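You operate a simulated robot arm through the tools that you are given. There is no shell and no other tool. Be economical: measure what you need, move in short steps, check, and stop when the job is done.

Carry out the task below with a simulated robot arm. There is one attempt and no reset: what you move stays moved.

## Task
Unblock the sink with the plunger and let it drain.
Fine: strainer out on the worktop first; three pushes or more over the plughole; stand the plunger on the draining mat.
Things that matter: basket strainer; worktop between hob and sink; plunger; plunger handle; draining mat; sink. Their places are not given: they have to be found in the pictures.

It is judged by the outcome, as a careful person would: the job done as asked, and still so three seconds after it is handed in. It fails if anything else is knocked over, pushed out of place, dropped, spilled or broken.

## Robot
A 6-joint arm with a two-finger parallel gripper, fixed in place. Base frame: the origin is at the foot of the arm, x ahead of it, y to its left, z up; the work surface is at about z = 0.726. Readings come in m, degrees, newtons and seconds.
With the tool pointing down near the work surface it reaches from about 0.26 to 0.68 m from the base axis. Its first joint turns from -66.0 to 66.0 degrees. Payload 2.9 kg.
The tool frame sits at the grasp point between the pads (the TCP): z along the fingers, y along the line on which they close. The tips reach 0.03 m beyond it. The gripper opens to 0.11 m. The fingers are 0.02 m wide and 0.01 m thick; the gripper's body (0.048 by 0.112 m) begins 0.055 m behind the TCP.
Orientation is told as [roll, pitch, yaw] about the base's x, y, z axes, in that order, counted from this pose: with the fingers straight down and closing along the base's y, the tool's x points along the base's -x, its y along +y and its z along -z.

## Interface
- The arm moves only by the tool jog_arm. Its argument "rows" is a list of rows, each an object of numbers (a shift or turn left out is 0, a gripper value left out holds the last): "hand": the gripper command, from -1 (fully open) to 1 (shut), values between in proportion; "x", "y", "z": the shift along the tool's x, y, z in units of 40 mm (1.0 is 40 mm); "wx", "wy", "wz": the turn, a rotation vector about the tool's x, y, z in units of 4 degrees (1.0 is 4 degrees). In form: [{"hand": .., "x": .., "y": .., "z": .., "wx": .., "wy": .., "wz": ..}, ...]. A call has 1 to 10 rows; each row shifts and turns the commanded pose from where the row before left it, along the tool's axes as they then stand. A call with a number of a shift or a turn outside -1 to 1 is refused whole. A row lasts 0.2 s, in which the tool goes at most 0.05 m and 8.6 degrees; a call with a longer step from one row to the next is refused whole, and so is a gripper value outside its range. A pose out of reach is approached as far as the arm can. The call stops where the force on the tool passes 90 N (or 10 N more than at its start, if that is more) or the arm is blocked; 0.2 s more then pass. Each finger travels about 0.108 m/s and halts on what it meets, pressing with about 29 N; the grip force reading is that of the motor and also rises with nothing between the fingers. The clock runs only during rows and for 0.2 s after the last one: add rows that do not move to give the fingers time. The reply holds the time, the measured pose of the TCP, the force on the tool along the base axes, the opening and the grip force, in the units named above and with some noise.
- Cameras (640 x 400 px; columns grow to the right, rows downward): "scene" is fixed at [0.0626, 0.4271, 1.3789]; the picture's right is [-0.86, -0.50, 0.00], its down [-0.31, 0.53, -0.79] and it looks along [0.40, -0.68, -0.61] (base axes); focal length 214 px, centre (320, 200). "wrist" rides on the gripper at [-0.036, 0, -0.057] in the tool frame; the picture's right is [0.00, -1.00, 0.00], its down [0.97, 0.00, -0.24] and it looks along [0.24, 0.00, 0.97] (tool axes); focal length 218 px, centre (320, 200).
- snapshot(camera): a new picture of that camera. It takes no simulated time.
- locate(camera, pixels): there is no depth. For up to 12 entries [column, row, z] of the newest picture of that camera ("zoom" is the newest enlarged one), the place [x, y] in the base frame at which the ray of that pixel passes the height z, good to about 0.002 m. It takes no simulated time.
- inspect(camera, box): a new picture of the part [left, top, right, bottom] of that camera's present view, enlarged. It takes no simulated time.
- sign_off(): hands the job in; it is judged then, once.

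Keep the steps short. Do not move on a guess: measure, check each grasp and each placing, and mend mistakes. In all there are 80 turns and 34 pictures (those below and enlarged ones count). Leave the gripper open and the arm clear of the work at the hand-in unless told otherwise, and finish with a single line.

The tools are called after "Call:" by a JSON object that holds its "op" and its "data". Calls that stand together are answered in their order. jog_arm: Moves the arm, as the interface text tells. Its arguments: {"type":"object","properties":{"rows":{"type":"array","items":{"type":"object","properties":{"hand":{"type":"number"},"x":{"type":"number"},"y":{"type":"number"},"z":{"type":"number"},"wx":{"type":"number"},"wy":{"type":"number"},"wz":{"type":"number"}}}}},"required":["rows"]} The other tools are called the same way: snapshot (camera) takes a picture; locate (camera, pixels) gives the place at which the rays of pixels pass given heights; inspect (camera, box) takes an enlarged picture of a part of a camera's view; sign_off () hands the job in.

At the start:

```text
time: 0.0
ee_pos: [0.3699, -0.1067, 1.2998]
ee_rot: [0.0, 0.0, 0.1]
ft_force: [0.9, 0.0, -0.2]
finger_gap: 0.1099
grip_force: 0.1
```

scene: 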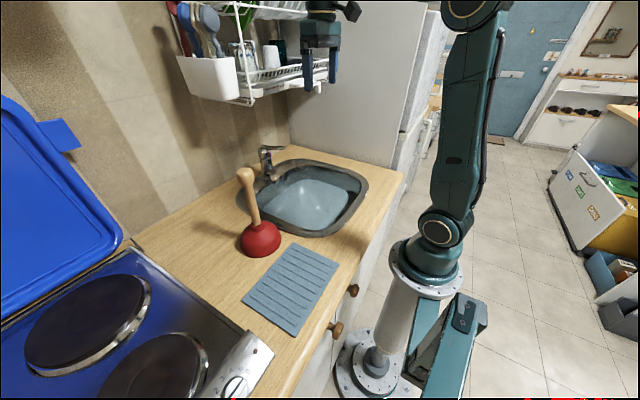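
wrist: 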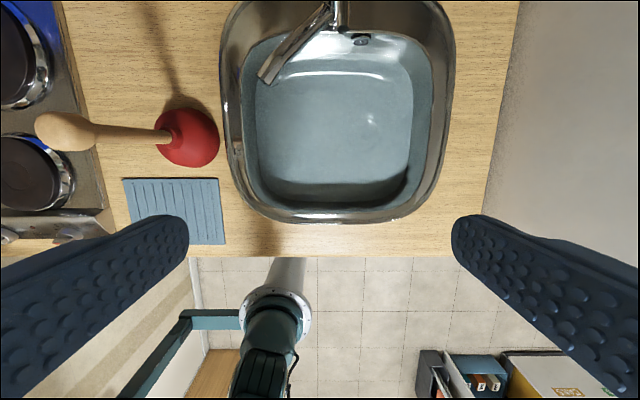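

The sink is full of water and I can't see the strainer yet. I'll enlarge the sink and the plunger.

Call:
{"op": "inspect", "data": {"camera": "wrist", "box": [210, 0, 470, 230]}}

Call:
{"op": "inspect", "data": {"camera": "scene", "box": [220, 130, 420, 340]}}

Call:
{"op": "locate", "data": {"camera": "wrist", "pixels": [[190, 138, 0.76], [222, 120, 0.726], [455, 120, 0.726], [335, 220, 0.726], [340, 5, 0.726], [124, 178, 0.726], [218, 178, 0.726], [225, 244, 0.726], [130, 244, 0.726], [95, 150, 0.726], [500, 150, 0.726], [200, 256, 0.726]]}}

Call:
{"op": "locate", "data": {"camera": "scene", "pixels": [[260, 240, 0.76], [245, 176, 0.9], [245, 176, 0.95], [258, 228, 0.79]]}}

```text
1.74 times, centred on (340, 115) of wrist
```

zoom: 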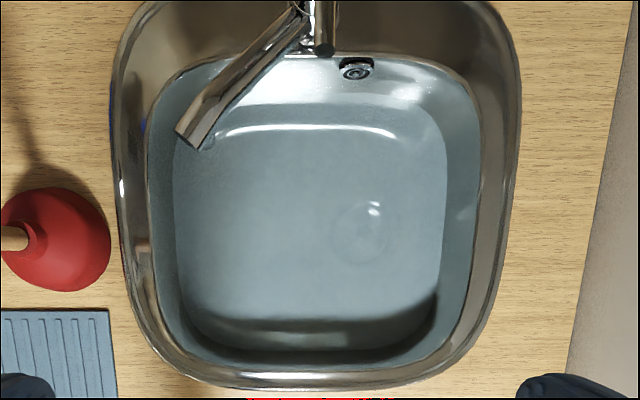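

```text
1.90 times, centred on (320, 235) of scene
```

zoom: 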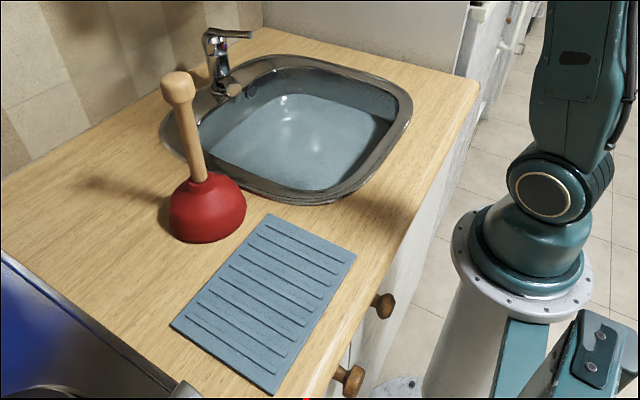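

```text
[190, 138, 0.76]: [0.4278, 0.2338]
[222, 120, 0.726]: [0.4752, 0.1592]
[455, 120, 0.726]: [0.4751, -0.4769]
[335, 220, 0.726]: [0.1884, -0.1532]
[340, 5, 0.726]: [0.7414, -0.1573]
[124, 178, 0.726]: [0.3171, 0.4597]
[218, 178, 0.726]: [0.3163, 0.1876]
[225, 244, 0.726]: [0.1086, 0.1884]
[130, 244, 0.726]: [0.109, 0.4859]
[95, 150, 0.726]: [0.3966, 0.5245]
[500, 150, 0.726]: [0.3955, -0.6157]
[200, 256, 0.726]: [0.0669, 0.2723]
```

```text
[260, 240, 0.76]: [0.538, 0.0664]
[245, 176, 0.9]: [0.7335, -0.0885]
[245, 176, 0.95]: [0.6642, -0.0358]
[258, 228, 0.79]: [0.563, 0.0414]
```

The two cameras disagree at z=0.726, so the worktop must be at a different height. I'll triangulate the mat corners to find its true height.

Call:
{"op": "locate", "data": {"camera": "scene", "pixels": [[292.6, 242.4, 0.86], [292.6, 242.4, 0.9], [339, 264, 0.86], [339, 264, 0.9], [294.7, 336.6, 0.86], [294.7, 336.6, 0.9], [241, 301.3, 0.86], [241, 301.3, 0.9]]}}

Call:
{"op": "locate", "data": {"camera": "wrist", "pixels": [[218, 178, 0.86], [218, 178, 0.9], [225, 244, 0.86], [225, 244, 0.9], [124, 178, 0.86], [124, 178, 0.9]]}}

```text
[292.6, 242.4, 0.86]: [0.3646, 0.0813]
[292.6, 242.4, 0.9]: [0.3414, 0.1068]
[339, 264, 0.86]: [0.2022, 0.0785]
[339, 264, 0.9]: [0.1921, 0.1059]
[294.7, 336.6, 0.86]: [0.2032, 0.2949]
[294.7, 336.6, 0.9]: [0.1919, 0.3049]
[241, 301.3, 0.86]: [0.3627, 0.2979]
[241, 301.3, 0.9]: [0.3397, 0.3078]
```

```text
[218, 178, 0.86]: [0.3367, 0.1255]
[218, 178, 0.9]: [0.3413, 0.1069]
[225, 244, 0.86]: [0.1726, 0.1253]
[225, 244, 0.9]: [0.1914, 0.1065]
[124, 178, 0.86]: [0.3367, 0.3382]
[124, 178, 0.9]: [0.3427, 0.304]
```

All the mat corners agree at z≈0.90, so the worktop is at about 0.90. The plunger stands upright near (0.424, 0.157), with its handle top at about 1.13. A faint circle at wrist (363,135) may be the strainer under the water, so I'll move lower over it for a closer look.

Call:
{"op": "jog_arm", "data": {"rows": [{"x": -0.06, "y": -0.6, "z": 0.95, "hand": -1}, {"x": -0.06, "y": -0.6, "z": 0.95}, {"x": -0.06, "y": -0.6, "z": 0.95}, {"x": -0.06, "y": -0.6, "z": 0.95}]}}

Call:
{"op": "snapshot", "data": {"camera": "wrist"}}

```text
time: 1.0
ee_pos: [0.3803, -0.205, 1.1466]
ee_rot: [-0.1, -0.1, -0.1]
ft_force: [-0.3, -0.1, -0.3]
finger_gap: 0.11
grip_force: 0.2
```

```text
29 pictures are left
```

wrist: 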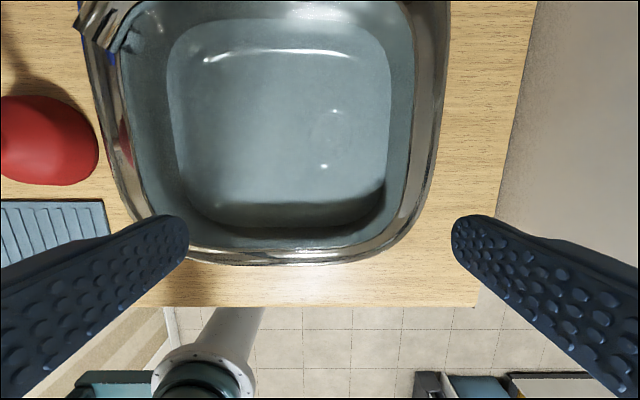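

A circle still shows around (330,130). I'll enlarge it.

Call:
{"op": "inspect", "data": {"camera": "wrist", "box": [270, 85, 390, 185]}}

Call:
{"op": "inspect", "data": {"camera": "scene", "box": [240, 140, 380, 250]}}

```text
4.00 times, centred on (330, 135) of wrist
```

zoom: 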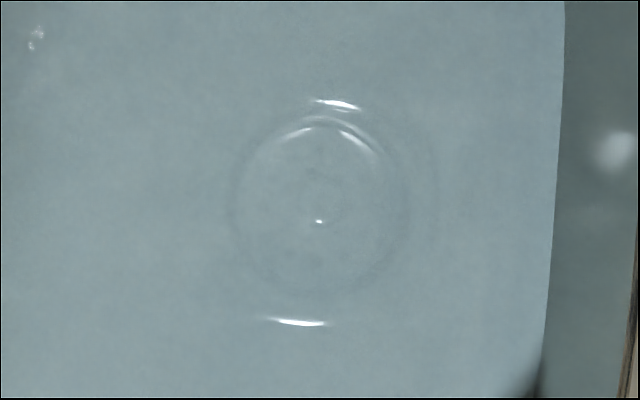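

```text
3.64 times, centred on (310, 195) of scene
```

zoom: 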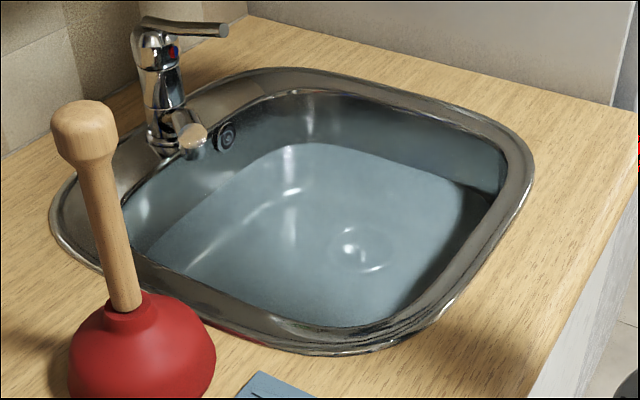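

The strainer triangulates to about (0.438, −0.225, z≈0.742), under the water. I'll move above it and look closer.

Call:
{"op": "jog_arm", "data": {"rows": [{"x": -0.29, "y": -0.1, "z": 0.95}, {"x": -0.29, "y": -0.1, "z": 0.95}, {"x": -0.29, "y": -0.1, "z": 0.95}, {"x": -0.29, "y": -0.1, "z": 0.95}, {"x": -0.29, "y": -0.1, "z": 0.95}]}}

Call:
{"op": "snapshot", "data": {"camera": "wrist"}}

```text
time: 2.2
ee_pos: [0.4386, -0.2248, 0.9586]
ee_rot: [0.0, 0.0, 0.1]
ft_force: [0.4, 0.0, 0.5]
finger_gap: 0.1099
grip_force: 0.1
```

```text
26 pictures are left
```

wrist: 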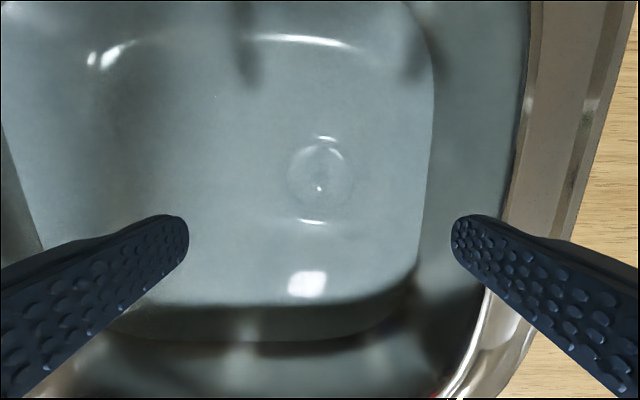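

Call:
{"op": "inspect", "data": {"camera": "wrist", "box": [260, 125, 380, 225]}}

Call:
{"op": "locate", "data": {"camera": "wrist", "pixels": [[319, 178, 0.74], [287, 176, 0.74], [352, 176, 0.74], [319, 145, 0.74], [319, 207, 0.74], [312, 222, 0.74]]}}

```text
4.00 times, centred on (320, 175) of wrist
```

zoom: 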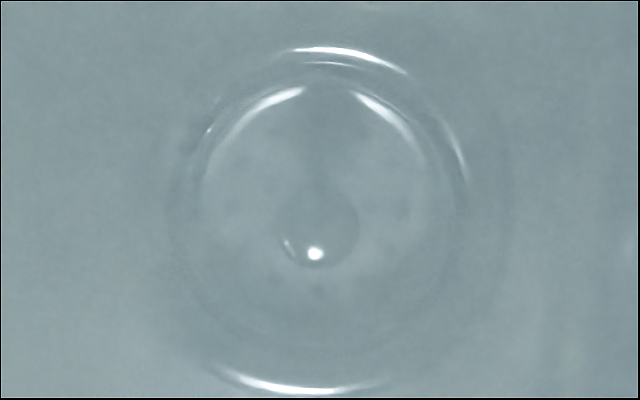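

```text
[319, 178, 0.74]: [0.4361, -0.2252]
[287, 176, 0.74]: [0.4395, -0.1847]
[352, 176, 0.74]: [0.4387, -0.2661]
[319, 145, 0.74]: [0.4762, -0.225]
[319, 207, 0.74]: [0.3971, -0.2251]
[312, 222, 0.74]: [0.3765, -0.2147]
```

A knob about 24 mm across sits in the middle of the basket, near (0.438, −0.225), directly below the TCP. I'll part-close to about 50 mm so the fingers fit inside the basket, and lower to z≈0.81.

Call:
{"op": "jog_arm", "data": {"rows": [{"hand": 0.1, "z": 0.9}, {"z": 0.9}, {"z": 0.9}, {"z": 0.9}, {}]}}

Call:
{"op": "snapshot", "data": {"camera": "wrist"}}

```text
time: 3.4
ee_pos: [0.4373, -0.2265, 0.814]
ee_rot: [0.0, -0.1, 0.0]
ft_force: [-0.2, -0.9, 0.3]
finger_gap: 0.0495
grip_force: 0.1
```

```text
24 pictures are left
```

wrist: 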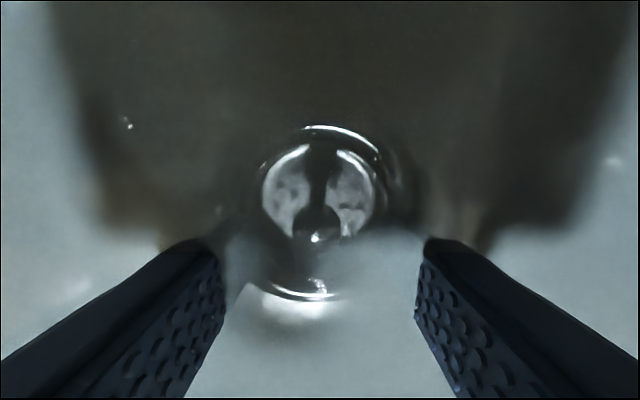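

The view is clearer now. The knob at (315,222) triangulates to about (0.435, −0.224, 0.763). I'll lower to TCP 0.768.

Call:
{"op": "jog_arm", "data": {"rows": [{"x": 0.05, "y": 0.05, "z": 0.4}, {"z": 0.4}, {"z": 0.35}, {}]}}

Call:
{"op": "inspect", "data": {"camera": "wrist", "box": [200, 120, 440, 320]}}

```text
time: 4.4
ee_pos: [0.4362, -0.2222, 0.7679]
ee_rot: [0.0, 0.1, 0.0]
ft_force: [-0.6, -0.1, 0.1]
finger_gap: 0.0495
grip_force: 0.1
```

```text
2.00 times, centred on (320, 220) of wrist
```

zoom: 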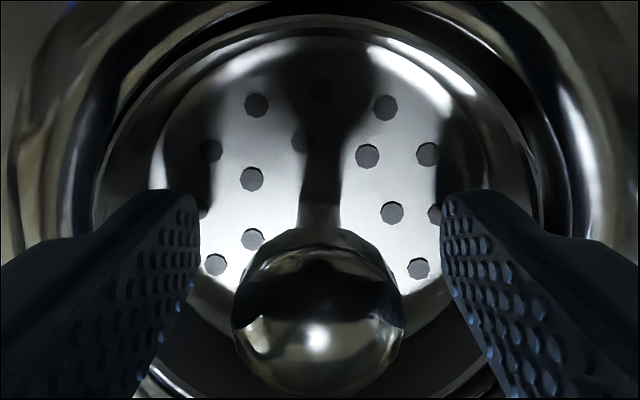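

The fingers straddle the ball knob inside the basket. I'll shift 4 mm back and 5 mm down, then close.

Call:
{"op": "jog_arm", "data": {"rows": [{"x": 0.1, "z": 0.12}, {}, {"hand": 1}, {}, {}, {}]}}

```text
time: 5.8
ee_pos: [0.4312, -0.2225, 0.7644]
ee_rot: [0.0, 0.1, 0.1]
ft_force: [1.1, -0.7, 0.3]
finger_gap: 0.0224
grip_force: 29.5
```

The knob is held with a 22 mm gap. I'll lift slowly at first, then check.

Call:
{"op": "jog_arm", "data": {"rows": [{"z": -0.3}, {"z": -0.4}, {"z": -0.5}, {"z": -0.6}, {"z": -0.7}, {"z": -0.8}, {"z": -0.8}, {"z": -0.8}, {}]}}

Call:
{"op": "snapshot", "data": {"camera": "wrist"}}

Call:
{"op": "snapshot", "data": {"camera": "scene"}}

```text
time: 7.8
ee_pos: [0.4316, -0.2229, 0.961]
ee_rot: [0.0, -0.1, 0.0]
ft_force: [0.0, -0.3, 0.1]
finger_gap: 0.0225
grip_force: 28.4
```

```text
22 pictures are left
```

wrist: 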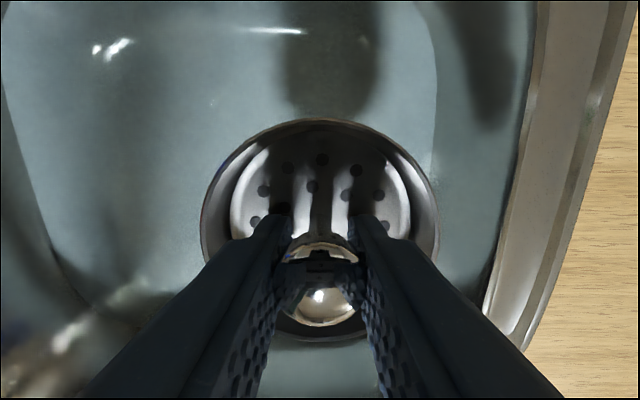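

```text
21 pictures are left
```

scene: 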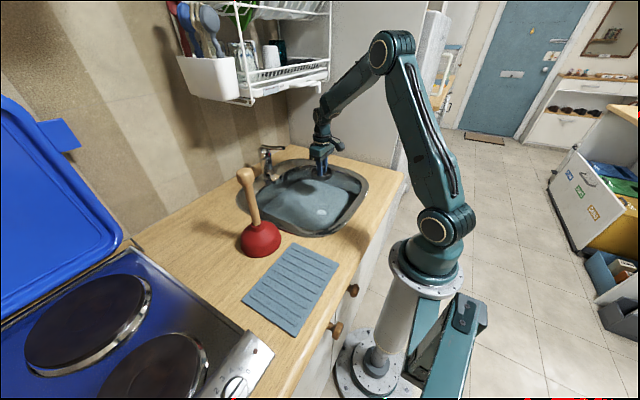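

The strainer is held firmly. I'll raise it to z≈1.24, well above the plunger top (1.13), before crossing.

Call:
{"op": "jog_arm", "data": {"rows": [{"z": -0.6}, {"z": -0.9, "x": 0.2}, {"z": -0.95, "x": 0.25}, {"z": -0.95, "x": 0.25}, {"z": -0.95, "x": 0.25}, {"z": -0.95, "x": 0.25}, {"z": -0.95, "x": 0.25}, {"z": -0.6}, {}]}}

Call:
{"op": "jog_arm", "data": {"rows": [{"y": 0.6}, {"y": 1}, {"y": 1}, {"y": 1}, {"y": 1}, {"y": 1}, {"y": 1}, {"y": 1}, {"y": 1}]}}

Call:
{"op": "jog_arm", "data": {"rows": [{"y": 0.9}, {"y": 0.9}, {"y": 0.9}, {"y": 0.9}, {"y": 0.6}, {}]}}

Call:
{"op": "snapshot", "data": {"camera": "wrist"}}

Call:
{"op": "snapshot", "data": {"camera": "scene"}}

```text
time: 9.8
ee_pos: [0.3719, -0.2218, 1.235]
ee_rot: [0.1, 0.1, 0.0]
ft_force: [0.4, -0.6, 0.0]
finger_gap: 0.0223
grip_force: 29.0
```

```text
time: 11.8
ee_pos: [0.3729, 0.1196, 1.2324]
ee_rot: [0.0, 0.0, -0.1]
ft_force: [0.4, 0.7, -0.7]
finger_gap: 0.0223
grip_force: 29.1
```

```text
time: 13.2
ee_pos: [0.3744, 0.2906, 1.2334]
ee_rot: [-0.1, -0.1, 0.0]
ft_force: [-0.3, -0.4, -0.9]
finger_gap: 0.0222
grip_force: 29.6
```

```text
20 pictures are left
```

wrist: 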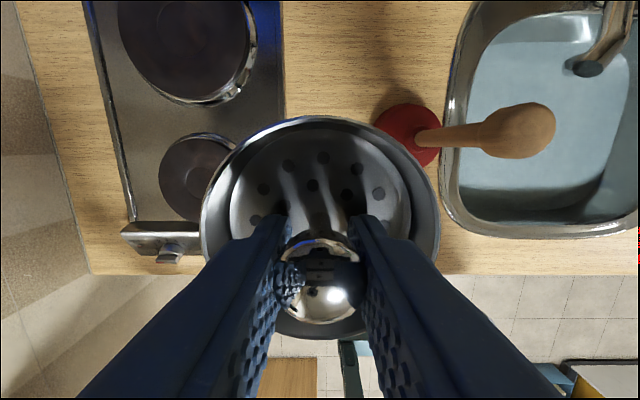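

```text
19 pictures are left
```

scene: 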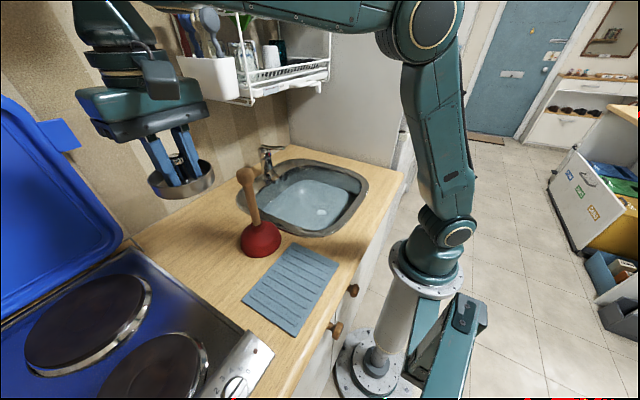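

I'll measure the hob's edge, the plunger cup and the sink edge from here.

Call:
{"op": "locate", "data": {"camera": "wrist", "pixels": [[285, 60, 0.9], [284, 110, 0.91], [447, 130, 0.9], [440, 145, 0.93], [378, 120, 0.93], [410, 102, 0.93], [530, 128, 1.12], [420, 138, 0.98], [200, 230, 1.2], [440, 230, 1.2]]}}

```text
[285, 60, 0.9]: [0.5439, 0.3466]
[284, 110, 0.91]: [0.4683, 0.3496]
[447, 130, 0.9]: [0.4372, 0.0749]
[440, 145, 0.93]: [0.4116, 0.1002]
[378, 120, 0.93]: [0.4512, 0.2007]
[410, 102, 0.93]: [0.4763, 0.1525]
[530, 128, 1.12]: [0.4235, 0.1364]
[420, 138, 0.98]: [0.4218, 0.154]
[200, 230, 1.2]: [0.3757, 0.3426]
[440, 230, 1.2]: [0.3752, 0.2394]
```

The hob edge is at y≈0.348 and the cup's left edge at y≈0.20. I'll put the strainer at about (0.48, 0.277) and start by lowering to z≈1.0.

Call:
{"op": "jog_arm", "data": {"rows": [{"x": -0.44, "y": -0.055, "z": 0.8}, {"x": -0.44, "y": -0.055, "z": 0.95}, {"x": -0.44, "y": -0.055, "z": 0.95}, {"x": -0.44, "y": -0.055, "z": 0.95}, {"x": -0.44, "y": -0.055, "z": 0.95}, {"x": -0.44, "y": -0.055, "z": 0.95}, {}]}}

Call:
{"op": "inspect", "data": {"camera": "scene", "box": [130, 100, 330, 300]}}

```text
time: 14.8
ee_pos: [0.4801, 0.2776, 1.0098]
ee_rot: [-0.1, -0.1, 0.1]
ft_force: [0.0, 0.4, -0.8]
finger_gap: 0.0226
grip_force: 29.4
```

```text
2.00 times, centred on (230, 200) of scene
```

zoom: 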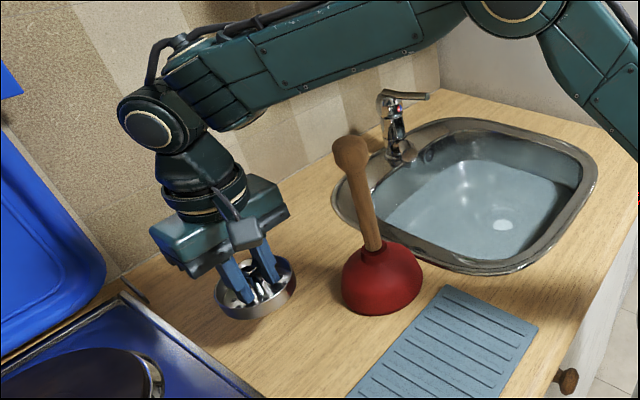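

It's clear of everything around it. I'll lower gently in small steps and watch the force.

Call:
{"op": "jog_arm", "data": {"rows": [{"z": 0.3}, {"z": 0.3}, {"z": 0.3}, {"z": 0.2}, {}]}}

Call:
{"op": "jog_arm", "data": {"rows": [{"z": 0.15}, {}]}}

Call:
{"op": "jog_arm", "data": {"rows": [{"z": 0.15}, {}]}}

Call:
{"op": "inspect", "data": {"camera": "scene", "box": [180, 180, 280, 280]}}

```text
time: 16.0
ee_pos: [0.4799, 0.2773, 0.9669]
ee_rot: [-0.1, 0.0, 0.0]
ft_force: [-0.3, -0.7, 0.6]
finger_gap: 0.0223
grip_force: 29.0
```

```text
time: 16.6
ee_pos: [0.4793, 0.2768, 0.9613]
ee_rot: [0.1, 0.0, 0.0]
ft_force: [-0.4, 0.1, -0.7]
finger_gap: 0.0222
grip_force: 28.6
```

```text
time: 17.2
ee_pos: [0.4801, 0.2779, 0.9557]
ee_rot: [-0.1, 0.0, 0.0]
ft_force: [0.3, 0.6, 0.8]
finger_gap: 0.0226
grip_force: 29.4
```

```text
4.00 times, centred on (230, 230) of scene
```

zoom: 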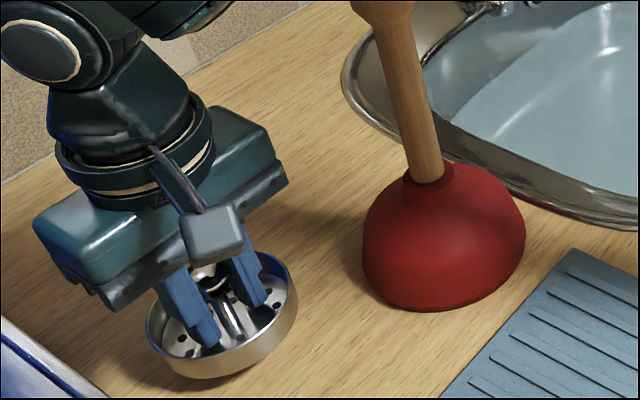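

It hasn't touched down yet, so I'll continue in smaller steps.

Call:
{"op": "jog_arm", "data": {"rows": [{"z": 0.12}, {}]}}

Call:
{"op": "jog_arm", "data": {"rows": [{"z": 0.1}, {}]}}

Call:
{"op": "jog_arm", "data": {"rows": [{"z": 0.1}, {}]}}

```text
time: 17.8
ee_pos: [0.479, 0.2775, 0.9491]
ee_rot: [0.0, 0.0, 0.0]
ft_force: [-0.2, -0.4, -0.3]
finger_gap: 0.0221
grip_force: 29.0
```

```text
time: 18.4
ee_pos: [0.4802, 0.2766, 0.9463]
ee_rot: [0.1, 0.1, 0.0]
ft_force: [0.5, 0.0, -0.8]
finger_gap: 0.0223
grip_force: 29.2
```

```text
time: 19.0
ee_pos: [0.4788, 0.2773, 0.9421]
ee_rot: [-0.1, 0.1, -0.1]
ft_force: [0.0, 0.0, -1.5]
finger_gap: 0.0223
grip_force: 28.9
```

Call:
{"op": "jog_arm", "data": {"rows": [{"z": 0.08}, {}]}}

Call:
{"op": "jog_arm", "data": {"rows": [{"z": 0.08}, {}]}}

Call:
{"op": "inspect", "data": {"camera": "scene", "box": [180, 200, 260, 260]}}

```text
time: 19.6
ee_pos: [0.4783, 0.2777, 0.9378]
ee_rot: [0.0, 0.0, 0.1]
ft_force: [-0.4, 0.2, -0.7]
finger_gap: 0.0225
grip_force: 29.4
```

```text
time: 20.2
ee_pos: [0.4798, 0.2773, 0.9355]
ee_rot: [0.1, -0.1, 0.1]
ft_force: [-1.6, -0.8, 9.9]
finger_gap: 0.0222
grip_force: 29.4
```

```text
6.67 times, centred on (220, 230) of scene
```

zoom: 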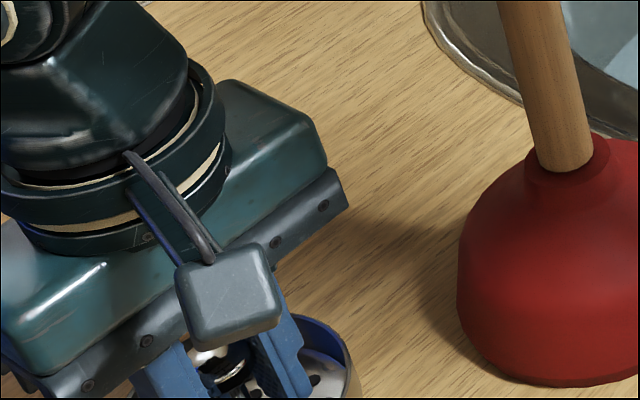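

Contact: the upward force is 9.9 N at z≈0.9355, so the strainer is standing. I'll open to 50 mm, raise straight up, and check.

Call:
{"op": "jog_arm", "data": {"rows": [{"hand": 0.1}, {}, {}]}}

Call:
{"op": "jog_arm", "data": {"rows": [{"z": -0.3}, {"z": -0.6}, {"z": -0.9}, {"z": -0.9}, {"z": -0.9}, {"z": -0.9}, {"z": -0.9}, {"z": -0.9}, {"z": -0.9}, {}]}}

Call:
{"op": "snapshot", "data": {"camera": "wrist"}}

```text
time: 21.0
ee_pos: [0.4782, 0.2775, 0.9364]
ee_rot: [0.0, 0.0, 0.1]
ft_force: [0.5, 0.7, -0.5]
finger_gap: 0.0481
grip_force: 0.1
```

```text
time: 23.2
ee_pos: [0.4792, 0.28, 1.2245]
ee_rot: [-0.1, 0.0, 0.0]
ft_force: [0.3, -0.8, -0.1]
finger_gap: 0.048
grip_force: 0.0
```

```text
15 pictures are left
```

wrist: 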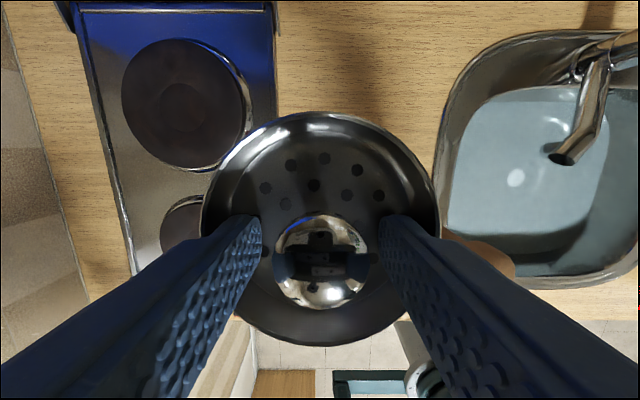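

The strainer came up with the gripper. The gap stopped at 48 mm, so the fingers are wedged against the basket's inner wall. I'll lower it back to the same spot, then narrow the gap to about 36 mm before lifting.

Call:
{"op": "jog_arm", "data": {"rows": [{"z": 0.5}, {"z": 0.9}, {"z": 0.9}, {"z": 0.9}, {"z": 0.9}, {"z": 0.9}, {"z": 0.9}, {"z": 0.6}, {"z": 0.35}, {}]}}

Call:
{"op": "jog_arm", "data": {"rows": [{"z": 0.12, "y": -0.05}, {"z": 0.08}, {}]}}

Call:
{"op": "jog_arm", "data": {"rows": [{"z": 0.05}, {}]}}

```text
time: 25.4
ee_pos: [0.4791, 0.2769, 0.9527]
ee_rot: [0.1, 0.0, 0.0]
ft_force: [-0.7, 0.3, -1.0]
finger_gap: 0.0479
grip_force: 0.0
```

```text
time: 26.2
ee_pos: [0.4788, 0.2744, 0.9417]
ee_rot: [0.0, 0.0, 0.1]
ft_force: [-0.1, -0.6, -1.1]
finger_gap: 0.0483
grip_force: 0.0
```

```text
time: 26.8
ee_pos: [0.4789, 0.2748, 0.9397]
ee_rot: [0.0, 0.1, 0.1]
ft_force: [0.2, -0.2, 0.0]
finger_gap: 0.0484
grip_force: 0.1
```

Call:
{"op": "jog_arm", "data": {"rows": [{"z": 0.05}, {}]}}

Call:
{"op": "jog_arm", "data": {"rows": [{"z": 0.04}, {}]}}

```text
time: 27.4
ee_pos: [0.4783, 0.2749, 0.938]
ee_rot: [0.1, 0.1, 0.1]
ft_force: [0.4, 0.7, 0.0]
finger_gap: 0.0487
grip_force: 0.1
```

```text
time: 28.0
ee_pos: [0.4793, 0.2757, 0.9366]
ee_rot: [0.0, -0.1, 0.0]
ft_force: [-0.2, 0.9, 0.9]
finger_gap: 0.0485
grip_force: 0.0
```

Call:
{"op": "jog_arm", "data": {"rows": [{"z": 0.04}, {}]}}

Call:
{"op": "jog_arm", "data": {"rows": [{"hand": 0.35}, {}, {}]}}

Call:
{"op": "jog_arm", "data": {"rows": [{"z": -0.2}, {"z": -0.3}, {"z": -0.6}, {"z": -0.8}, {"z": -0.8}, {}]}}

Call:
{"op": "snapshot", "data": {"camera": "wrist"}}

```text
time: 28.6
ee_pos: [0.4801, 0.2749, 0.9342]
ee_rot: [0.1, -0.1, 0.0]
ft_force: [1.2, 0.2, 1.2]
finger_gap: 0.0487
grip_force: 0.1
```

```text
time: 29.4
ee_pos: [0.4791, 0.2749, 0.9351]
ee_rot: [0.0, 0.0, 0.1]
ft_force: [-0.1, 0.0, -0.4]
finger_gap: 0.0357
grip_force: 0.1
```

```text
time: 30.8
ee_pos: [0.4772, 0.275, 1.0426]
ee_rot: [-0.1, 0.0, 0.1]
ft_force: [0.8, -1.1, -0.5]
finger_gap: 0.0359
grip_force: 0.1
```

```text
14 pictures are left
```

wrist: 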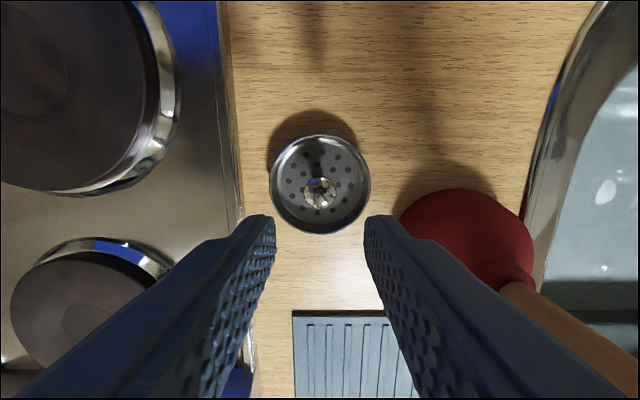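

The strainer now stands flat on the worktop between the hob and the sink. Next I'll rise to about 1.26, open, and move above the plunger handle.

Call:
{"op": "jog_arm", "data": {"rows": [{"z": -0.9}, {"z": -0.9}, {"z": -0.9}, {"z": -0.9}, {"z": -0.9}, {"z": -0.9}, {}]}}

Call:
{"op": "jog_arm", "data": {"rows": [{"hand": -1, "y": -0.7, "x": 0.3}, {"y": -0.8, "x": 0.35}, {"y": -0.8, "x": 0.35}, {"y": -0.75, "x": 0.35}, {}]}}

Call:
{"op": "snapshot", "data": {"camera": "wrist"}}

```text
time: 32.4
ee_pos: [0.4781, 0.2732, 1.2569]
ee_rot: [-0.1, 0.0, -0.1]
ft_force: [0.3, 0.0, 0.7]
finger_gap: 0.0359
grip_force: 0.1
```

```text
time: 33.6
ee_pos: [0.4232, 0.152, 1.2581]
ee_rot: [0.0, 0.0, 0.0]
ft_force: [0.4, -0.9, -0.4]
finger_gap: 0.1101
grip_force: 0.1
```

```text
13 pictures are left
```

wrist: 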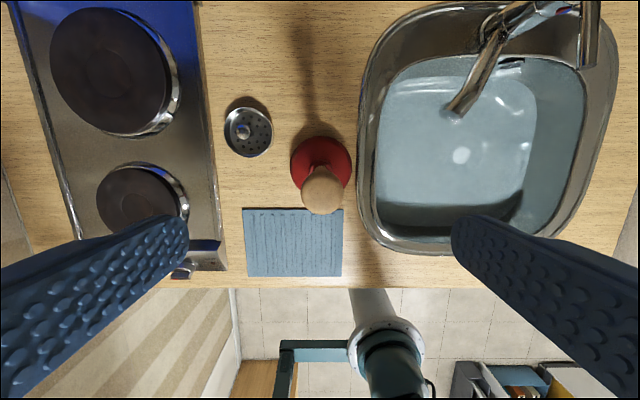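

Call:
{"op": "locate", "data": {"camera": "wrist", "pixels": [[322, 190, 1.12], [302, 190, 1.12], [342, 190, 1.12], [321, 160, 0.91], [321, 168, 0.96], [291, 165, 0.92], [351, 165, 0.92], [461, 155, 0.74], [240, 132, 0.91]]}}

Call:
{"op": "inspect", "data": {"camera": "wrist", "box": [390, 60, 550, 240]}}

Call:
{"op": "inspect", "data": {"camera": "scene", "box": [205, 140, 325, 260]}}

```text
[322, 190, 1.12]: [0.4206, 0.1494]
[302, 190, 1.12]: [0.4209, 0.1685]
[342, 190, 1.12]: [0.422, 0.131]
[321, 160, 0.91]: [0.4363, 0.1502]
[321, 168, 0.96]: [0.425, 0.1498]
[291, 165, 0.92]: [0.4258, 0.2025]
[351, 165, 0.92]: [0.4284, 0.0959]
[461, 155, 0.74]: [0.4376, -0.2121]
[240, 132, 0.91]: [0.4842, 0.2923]
```

```text
2.22 times, centred on (470, 150) of wrist
```

zoom: 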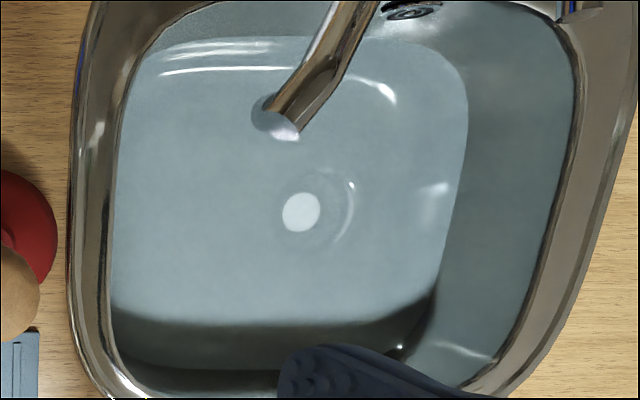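

```text
3.33 times, centred on (265, 200) of scene
```

zoom: 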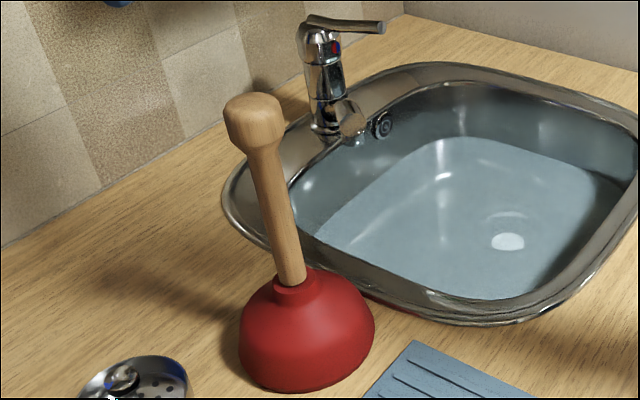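

The handle axis is at (0.421, 0.150). The knob is about 37 mm wide and spans z≈1.10–1.135. I'll lower to TCP z≈1.087 and check before closing.

Call:
{"op": "jog_arm", "data": {"rows": [{"x": 0.05, "y": -0.05, "z": 0.6}, {"z": 0.9}, {"z": 0.9}, {"z": 0.9}, {"z": 0.5}, {"z": 0.45}, {}]}}

Call:
{"op": "inspect", "data": {"camera": "scene", "box": [190, 120, 310, 260]}}

Call:
{"op": "snapshot", "data": {"camera": "wrist"}}

```text
time: 35.2
ee_pos: [0.4216, 0.1519, 1.0887]
ee_rot: [0.0, 0.0, 0.1]
ft_force: [0.4, 0.0, 0.1]
finger_gap: 0.1102
grip_force: 0.0
```

```text
2.86 times, centred on (250, 190) of scene
```

zoom: 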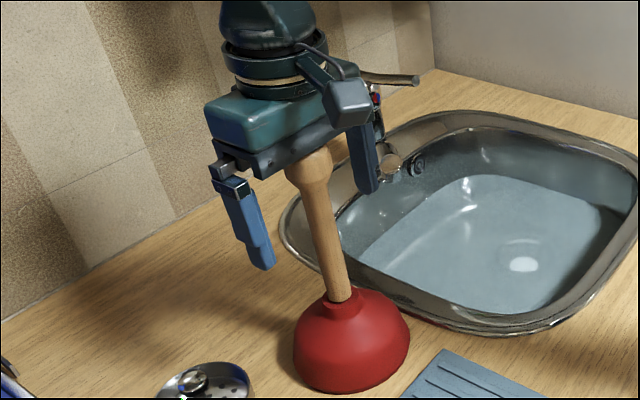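

```text
9 pictures are left
```

wrist: 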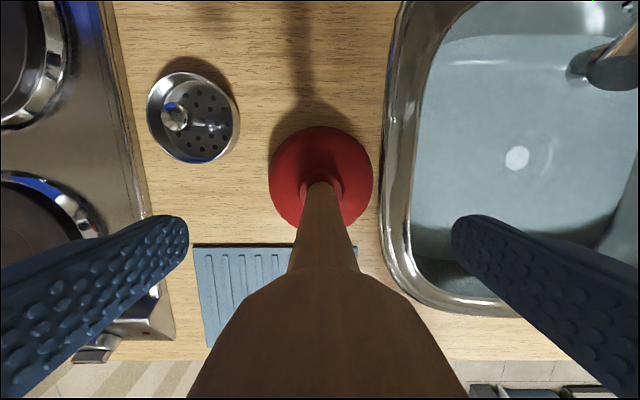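

The handle is centred between the fingers with the palm just above its top, so I'll close.

Call:
{"op": "jog_arm", "data": {"rows": [{"y": -0.03}, {"hand": 1}, {}, {}, {}]}}

Call:
{"op": "jog_arm", "data": {"rows": [{"z": -0.2}, {"z": -0.4}, {"z": -0.6}, {}]}}

Call:
{"op": "inspect", "data": {"camera": "scene", "box": [190, 120, 310, 260]}}

```text
time: 36.4
ee_pos: [0.4225, 0.1496, 1.0888]
ee_rot: [0.1, 0.0, 0.0]
ft_force: [0.0, 0.2, 0.2]
finger_gap: 0.0365
grip_force: 29.4
```

```text
time: 37.4
ee_pos: [0.4224, 0.1506, 1.1366]
ee_rot: [0.1, 0.0, -0.1]
ft_force: [0.6, 0.0, -2.0]
finger_gap: 0.0366
grip_force: 29.1
```

```text
2.86 times, centred on (250, 190) of scene
```

zoom: 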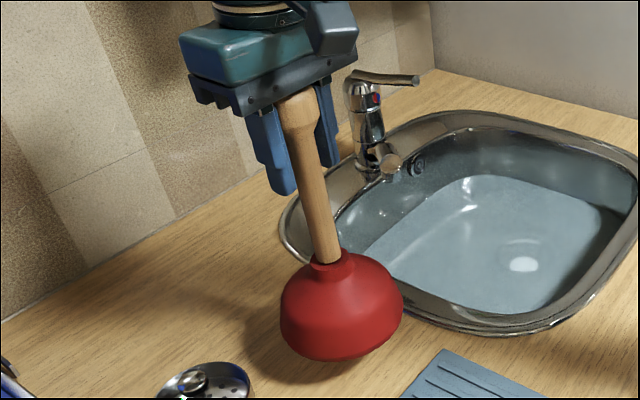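

The plunger is held securely. The tap's spout tip triangulates to (0.50, −0.03, 1.00). I'll lift to TCP 1.22 and cross at x≈0.40, clear of it, to above the plughole at (0.434, −0.2235).

Call:
{"op": "jog_arm", "data": {"rows": [{"z": -0.7, "x": 0.25}, {"z": -0.7, "x": 0.3}, {"z": -0.7}, {}]}}

Call:
{"op": "jog_arm", "data": {"rows": [{"y": -0.5}, {"y": -0.9}, {"y": -0.95}, {"y": -0.95}, {"y": -0.95}, {"y": -0.95}, {"y": -0.95}, {"y": -0.95}, {"y": -0.95}, {"y": -0.7}]}}

Call:
{"op": "jog_arm", "data": {"rows": [{"y": -0.6, "x": -0.4}, {"x": -0.43}, {}, {}]}}

```text
time: 38.4
ee_pos: [0.4, 0.1521, 1.2204]
ee_rot: [0.0, 0.0, 0.0]
ft_force: [0.8, -0.2, -2.9]
finger_gap: 0.0364
grip_force: 29.2
```

```text
time: 40.6
ee_pos: [0.4027, -0.1991, 1.2209]
ee_rot: [0.0, 0.0, -0.1]
ft_force: [0.2, -0.4, -2.7]
finger_gap: 0.0366
grip_force: 29.1
```

```text
time: 41.6
ee_pos: [0.4338, -0.2229, 1.2197]
ee_rot: [0.0, 0.0, 0.1]
ft_force: [-0.1, -0.7, -1.7]
finger_gap: 0.0365
grip_force: 29.0
```

It's over the plughole. I'll lower to TCP≈1.0, moving slowly into the water.

Call:
{"op": "jog_arm", "data": {"rows": [{"z": 0.5}, {"z": 0.8}, {"z": 0.8}, {"z": 0.8}, {"z": 0.7}, {"z": 0.6}, {"z": 0.5}, {"z": 0.4}, {"z": 0.4}, {}]}}

Call:
{"op": "snapshot", "data": {"camera": "wrist"}}

```text
time: 43.8
ee_pos: [0.4339, -0.2232, 0.9992]
ee_rot: [0.1, -0.1, 0.0]
ft_force: [0.4, -0.4, -1.0]
finger_gap: 0.0365
grip_force: 29.1
```

```text
7 pictures are left
```

wrist: 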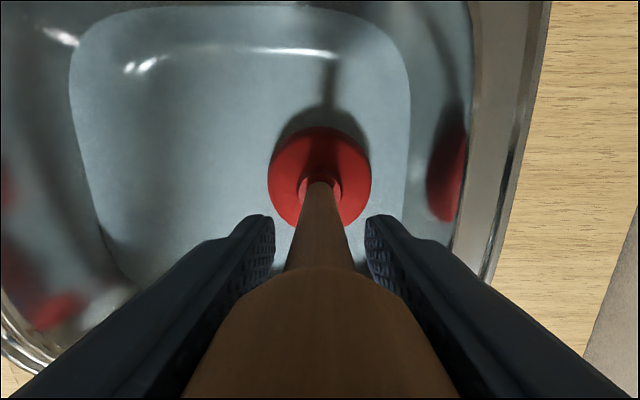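

The plunger is vertical over the hole. I'll continue down, feeling for the sink floor.

Call:
{"op": "jog_arm", "data": {"rows": [{"z": 0.35}, {"z": 0.35}, {"z": 0.35}, {"z": 0.2}, {}]}}

Call:
{"op": "jog_arm", "data": {"rows": [{"z": 0.15}, {}]}}

Call:
{"op": "jog_arm", "data": {"rows": [{"z": 0.15}, {}]}}

Call:
{"op": "jog_arm", "data": {"rows": [{"z": 0.15}, {}]}}

```text
time: 45.0
ee_pos: [0.4351, -0.2245, 0.9493]
ee_rot: [0.0, -0.2, 0.0]
ft_force: [0.8, 1.0, -2.2]
finger_gap: 0.0364
grip_force: 28.6
```

```text
time: 45.6
ee_pos: [0.4337, -0.2231, 0.9453]
ee_rot: [0.0, 0.0, -0.1]
ft_force: [0.3, -0.1, -2.1]
finger_gap: 0.0364
grip_force: 29.1
```

```text
time: 46.2
ee_pos: [0.4341, -0.2242, 0.9391]
ee_rot: [-0.1, 0.0, 0.0]
ft_force: [-0.2, 1.0, -0.6]
finger_gap: 0.0364
grip_force: 28.7
```

```text
time: 46.8
ee_pos: [0.4346, -0.2251, 0.9351]
ee_rot: [-0.1, 0.0, 0.1]
ft_force: [-1.4, 0.5, 3.7]
finger_gap: 0.0365
grip_force: 29.2
```

The cup touches at TCP≈0.935. Now the first push, in small steps so I can see the stiffness.

Call:
{"op": "jog_arm", "data": {"rows": [{"z": 0.15}, {}]}}

Call:
{"op": "jog_arm", "data": {"rows": [{"z": 0.15}, {}]}}

```text
time: 47.4
ee_pos: [0.4348, -0.224, 0.9275]
ee_rot: [-0.1, -0.1, -0.1]
ft_force: [-1.7, 2.3, 6.1]
finger_gap: 0.0365
grip_force: 29.3
```

```text
time: 48.0
ee_pos: [0.4344, -0.2232, 0.9222]
ee_rot: [-0.2, -0.1, 0.1]
ft_force: [-0.9, 2.1, 8.8]
finger_gap: 0.0367
grip_force: 28.9
```

Call:
{"op": "jog_arm", "data": {"rows": [{"z": 0.2}, {"z": 0.2}, {}]}}

Call:
{"op": "snapshot", "data": {"camera": "wrist"}}

```text
time: 48.8
ee_pos: [0.4369, -0.2244, 0.9111]
ee_rot: [-0.4, -0.7, 0.0]
ft_force: [-14.0, 13.9, 70.6]
finger_gap: 0.0364
grip_force: 29.6
```

```text
6 pictures are left
```

wrist: 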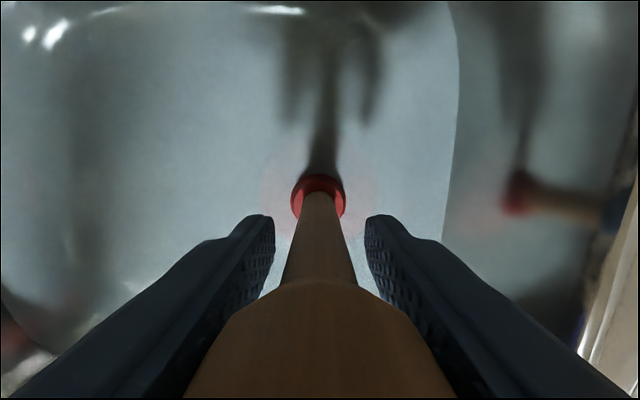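

That push was about 24 mm deep, reached 70 N, and the plunger stayed upright. I'll release and repeat several strokes about 22 mm deep.

Call:
{"op": "jog_arm", "data": {"rows": [{"z": -0.3}, {"z": -0.4}, {}, {"z": 0.35}, {"z": 0.25}, {}, {"z": -0.3}, {"z": -0.3}, {}]}}

Call:
{"op": "jog_arm", "data": {"rows": [{"z": 0.35}, {"z": 0.25}, {}, {"z": -0.3}, {"z": -0.3}, {}, {"z": 0.35}, {"z": 0.25}, {}]}}

Call:
{"op": "jog_arm", "data": {"rows": [{"z": -0.3}, {"z": -0.3}, {}, {"z": 0.35}, {"z": 0.25}, {}, {"z": -0.3}, {"z": -0.4}, {}]}}

Call:
{"op": "inspect", "data": {"camera": "scene", "box": [240, 100, 400, 250]}}

```text
time: 50.8
ee_pos: [0.434, -0.2248, 0.9319]
ee_rot: [0.0, 0.0, 0.0]
ft_force: [2.4, 0.9, 2.4]
finger_gap: 0.0367
grip_force: 28.9
```

```text
time: 52.8
ee_pos: [0.4353, -0.2244, 0.9131]
ee_rot: [-0.2, -0.4, 0.0]
ft_force: [-15.0, 5.4, 51.9]
finger_gap: 0.0367
grip_force: 29.2
```

```text
time: 54.8
ee_pos: [0.4361, -0.2248, 0.9371]
ee_rot: [0.0, 0.1, 0.0]
ft_force: [1.7, 0.2, -1.2]
finger_gap: 0.0363
grip_force: 28.8
```

```text
2.67 times, centred on (320, 175) of scene
```

zoom: 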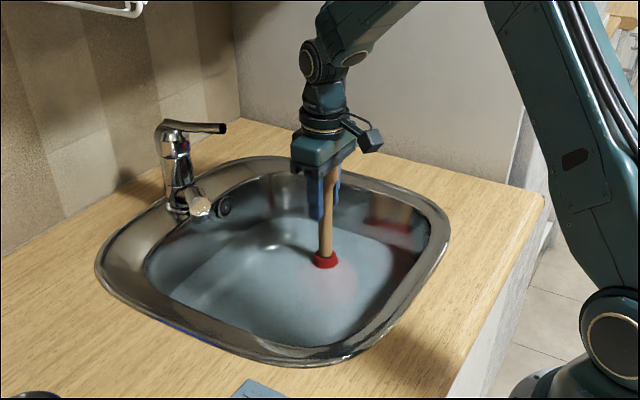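

Five full strokes are done. I'll lift the plunger off the hole, hold it above the sink to drip, and check the water.

Call:
{"op": "jog_arm", "data": {"rows": [{"z": -0.2}, {"z": -0.4}, {"z": -0.5}, {"z": -0.6}, {"z": -0.7}, {"z": -0.8}, {"z": -0.8}, {"z": -0.8}, {"z": -0.8}, {"z": -0.8}]}}

Call:
{"op": "jog_arm", "data": {"rows": [{"z": -0.7}, {"x": 0.4}, {"x": 0.4}, {}, {}, {}, {}, {}, {}, {}]}}

Call:
{"op": "jog_arm", "data": {"rows": [{}, {}, {}, {}, {}, {}, {}, {}, {}, {}]}}

Call:
{"op": "inspect", "data": {"camera": "scene", "box": [200, 90, 400, 270]}}

```text
time: 57.0
ee_pos: [0.4329, -0.2251, 1.1928]
ee_rot: [-0.1, 0.0, 0.1]
ft_force: [0.3, 0.3, -2.3]
finger_gap: 0.0363
grip_force: 29.1
```

```text
time: 59.2
ee_pos: [0.4037, -0.225, 1.2208]
ee_rot: [0.0, 0.0, 0.0]
ft_force: [0.2, -0.2, -2.8]
finger_gap: 0.0363
grip_force: 29.4
```

```text
time: 61.4
ee_pos: [0.403, -0.2244, 1.2213]
ee_rot: [-0.1, 0.1, 0.0]
ft_force: [0.6, 0.2, -2.0]
finger_gap: 0.0364
grip_force: 28.6
```

```text
2.22 times, centred on (300, 180) of scene
```

zoom: 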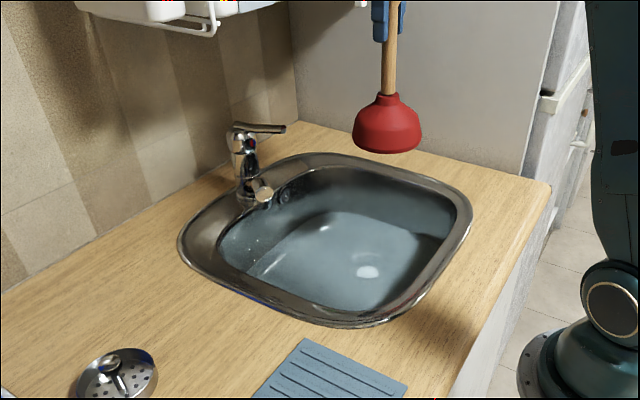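

The sink wall shows more below the old waterline, so it's draining. I'll carry the plunger to above the mat centre (0.267, 0.205).

Call:
{"op": "jog_arm", "data": {"rows": [{"x": 0.25, "y": 0.5}, {"x": 0.31, "y": 0.97}, {"x": 0.31, "y": 0.97}, {"x": 0.31, "y": 0.97}, {"x": 0.31, "y": 0.97}, {"x": 0.31, "y": 0.97}, {"x": 0.31, "y": 0.97}, {"x": 0.31, "y": 0.97}, {"x": 0.31, "y": 0.97}, {"x": 0.31, "y": 0.97}]}}

Call:
{"op": "jog_arm", "data": {"rows": [{"x": 0.25, "y": 0.8}, {"x": 0.11, "y": 0.7}, {}, {}]}}

```text
time: 63.6
ee_pos: [0.2778, 0.146, 1.2182]
ee_rot: [0.1, 0.0, 0.0]
ft_force: [0.4, 0.1, -2.7]
finger_gap: 0.0363
grip_force: 28.6
```

```text
time: 64.6
ee_pos: [0.2632, 0.2059, 1.2194]
ee_rot: [0.0, 0.0, -0.1]
ft_force: [-0.3, -0.2, -1.4]
finger_gap: 0.0365
grip_force: 29.0
```

I'll lower to about 1.11, then take small steps.

Call:
{"op": "jog_arm", "data": {"rows": [{"z": 0.4}, {"z": 0.6}, {"z": 0.6}, {"z": 0.5}, {"z": 0.4}, {"z": 0.2}, {}]}}

Call:
{"op": "snapshot", "data": {"camera": "wrist"}}

```text
time: 66.2
ee_pos: [0.2669, 0.2049, 1.1126]
ee_rot: [-0.1, 0.1, 0.1]
ft_force: [0.1, -0.8, -2.4]
finger_gap: 0.0364
grip_force: 29.1
```

```text
3 pictures are left
```

wrist: 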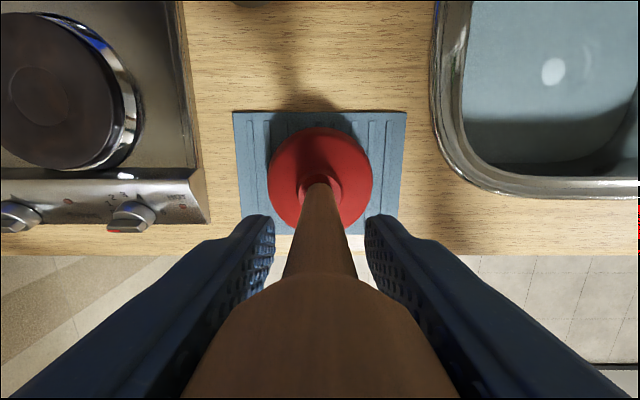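

The cup is well inside the mat outline. I'll lower gently.

Call:
{"op": "jog_arm", "data": {"rows": [{"z": 0.2}, {"z": 0.1}, {}]}}

Call:
{"op": "jog_arm", "data": {"rows": [{"z": 0.1}, {}]}}

Call:
{"op": "jog_arm", "data": {"rows": [{"z": 0.08}, {}]}}

```text
time: 67.0
ee_pos: [0.2668, 0.2052, 1.0998]
ee_rot: [0.0, 0.1, 0.0]
ft_force: [-1.0, -1.2, -2.6]
finger_gap: 0.0365
grip_force: 28.9
```

```text
time: 67.6
ee_pos: [0.266, 0.206, 1.0957]
ee_rot: [-0.1, 0.0, 0.1]
ft_force: [-0.3, 0.5, -1.5]
finger_gap: 0.0366
grip_force: 28.9
```

```text
time: 68.2
ee_pos: [0.2655, 0.2051, 1.0941]
ee_rot: [0.0, 0.0, 0.0]
ft_force: [-0.6, 0.4, 1.8]
finger_gap: 0.0364
grip_force: 29.2
```

It's in contact (the force went from about −2 to +1.8 N). I'll settle it 1 mm more, then release.

Call:
{"op": "jog_arm", "data": {"rows": [{"z": 0.03}, {}]}}

Call:
{"op": "jog_arm", "data": {"rows": [{"hand": 0.1}, {"hand": -0.3}, {"hand": -1}, {}, {}]}}

Call:
{"op": "jog_arm", "data": {"rows": [{"z": -0.3}, {"z": -0.7}, {"z": -0.9}, {"z": -0.9}, {"z": -0.9}, {"z": -0.5}, {}]}}

Call:
{"op": "snapshot", "data": {"camera": "wrist"}}

```text
time: 68.8
ee_pos: [0.2663, 0.2058, 1.0912]
ee_rot: [0.0, 0.0, -0.1]
ft_force: [-1.0, 0.2, 0.9]
finger_gap: 0.0365
grip_force: 28.8
```

```text
time: 70.0
ee_pos: [0.2662, 0.2053, 1.0932]
ee_rot: [0.0, 0.0, 0.1]
ft_force: [1.2, 0.0, 1.1]
finger_gap: 0.1101
grip_force: 0.0
```

```text
time: 71.6
ee_pos: [0.2661, 0.2055, 1.261]
ee_rot: [0.1, -0.1, 0.0]
ft_force: [-0.8, -0.1, -0.1]
finger_gap: 0.11
grip_force: 0.1
```

```text
2 pictures are left
```

wrist: 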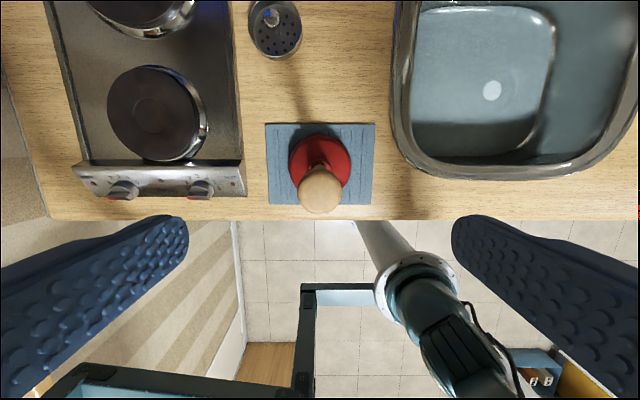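

The plunger stands upright on the mat. I'll move the arm clear and let the sink drain for a while.

Call:
{"op": "jog_arm", "data": {"rows": [{"z": -0.5, "y": -0.5}, {"y": -0.9, "x": -0.3}, {"y": -0.9, "x": -0.3}, {"y": -0.9, "x": -0.3}, {"y": -0.9, "x": -0.3}, {"y": -0.9, "x": -0.3}, {"y": -0.9, "x": -0.3}, {"y": -0.9, "x": -0.3}, {"y": -0.9, "x": -0.3}, {}]}}

Call:
{"op": "jog_arm", "data": {"rows": [{}, {}, {}, {}, {}, {}, {}, {}, {}, {}]}}

Call:
{"op": "jog_arm", "data": {"rows": [{}, {}, {}, {}, {}, {}, {}, {}, {}, {}]}}

Call:
{"op": "jog_arm", "data": {"rows": [{}, {}, {}, {}, {}, {}, {}, {}, {}, {}]}}

Call:
{"op": "snapshot", "data": {"camera": "wrist"}}

```text
time: 73.8
ee_pos: [0.3631, -0.1028, 1.2794]
ee_rot: [0.0, 0.0, -0.1]
ft_force: [-0.5, -0.7, 0.5]
finger_gap: 0.1099
grip_force: 0.1
```

```text
time: 76.0
ee_pos: [0.363, -0.101, 1.2803]
ee_rot: [0.0, 0.0, 0.1]
ft_force: [0.8, 0.1, -0.4]
finger_gap: 0.11
grip_force: 0.0
```

```text
time: 78.2
ee_pos: [0.3622, -0.1012, 1.2801]
ee_rot: [0.0, 0.1, -0.1]
ft_force: [0.5, 0.6, 0.2]
finger_gap: 0.1102
grip_force: 0.0
```

```text
time: 80.4
ee_pos: [0.3622, -0.1034, 1.2794]
ee_rot: [0.0, -0.1, 0.0]
ft_force: [-0.7, 0.2, 0.6]
finger_gap: 0.1102
grip_force: 0.0
```

```text
1 pictures are left
```

wrist: 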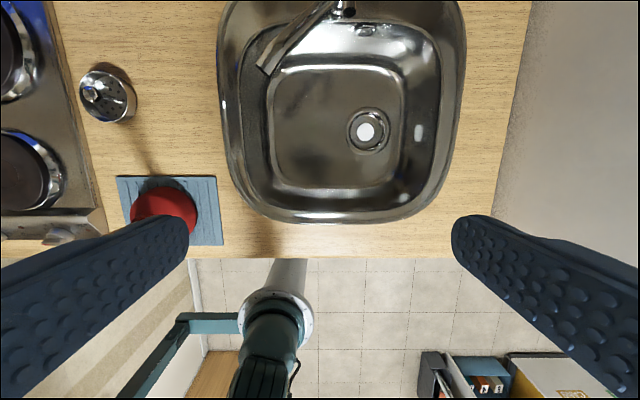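

The sink is empty, with the open plughole visible and no water left. The strainer is on the worktop, the plunger stands on the mat, and the open gripper is clear, so I'll hand in.

Call:
{"op": "sign_off", "data": {}}

```text
The job is handed in.
```

The sink is unblocked and drained after five pushes, with the strainer on the worktop between hob and sink and the plunger standing on the draining mat.
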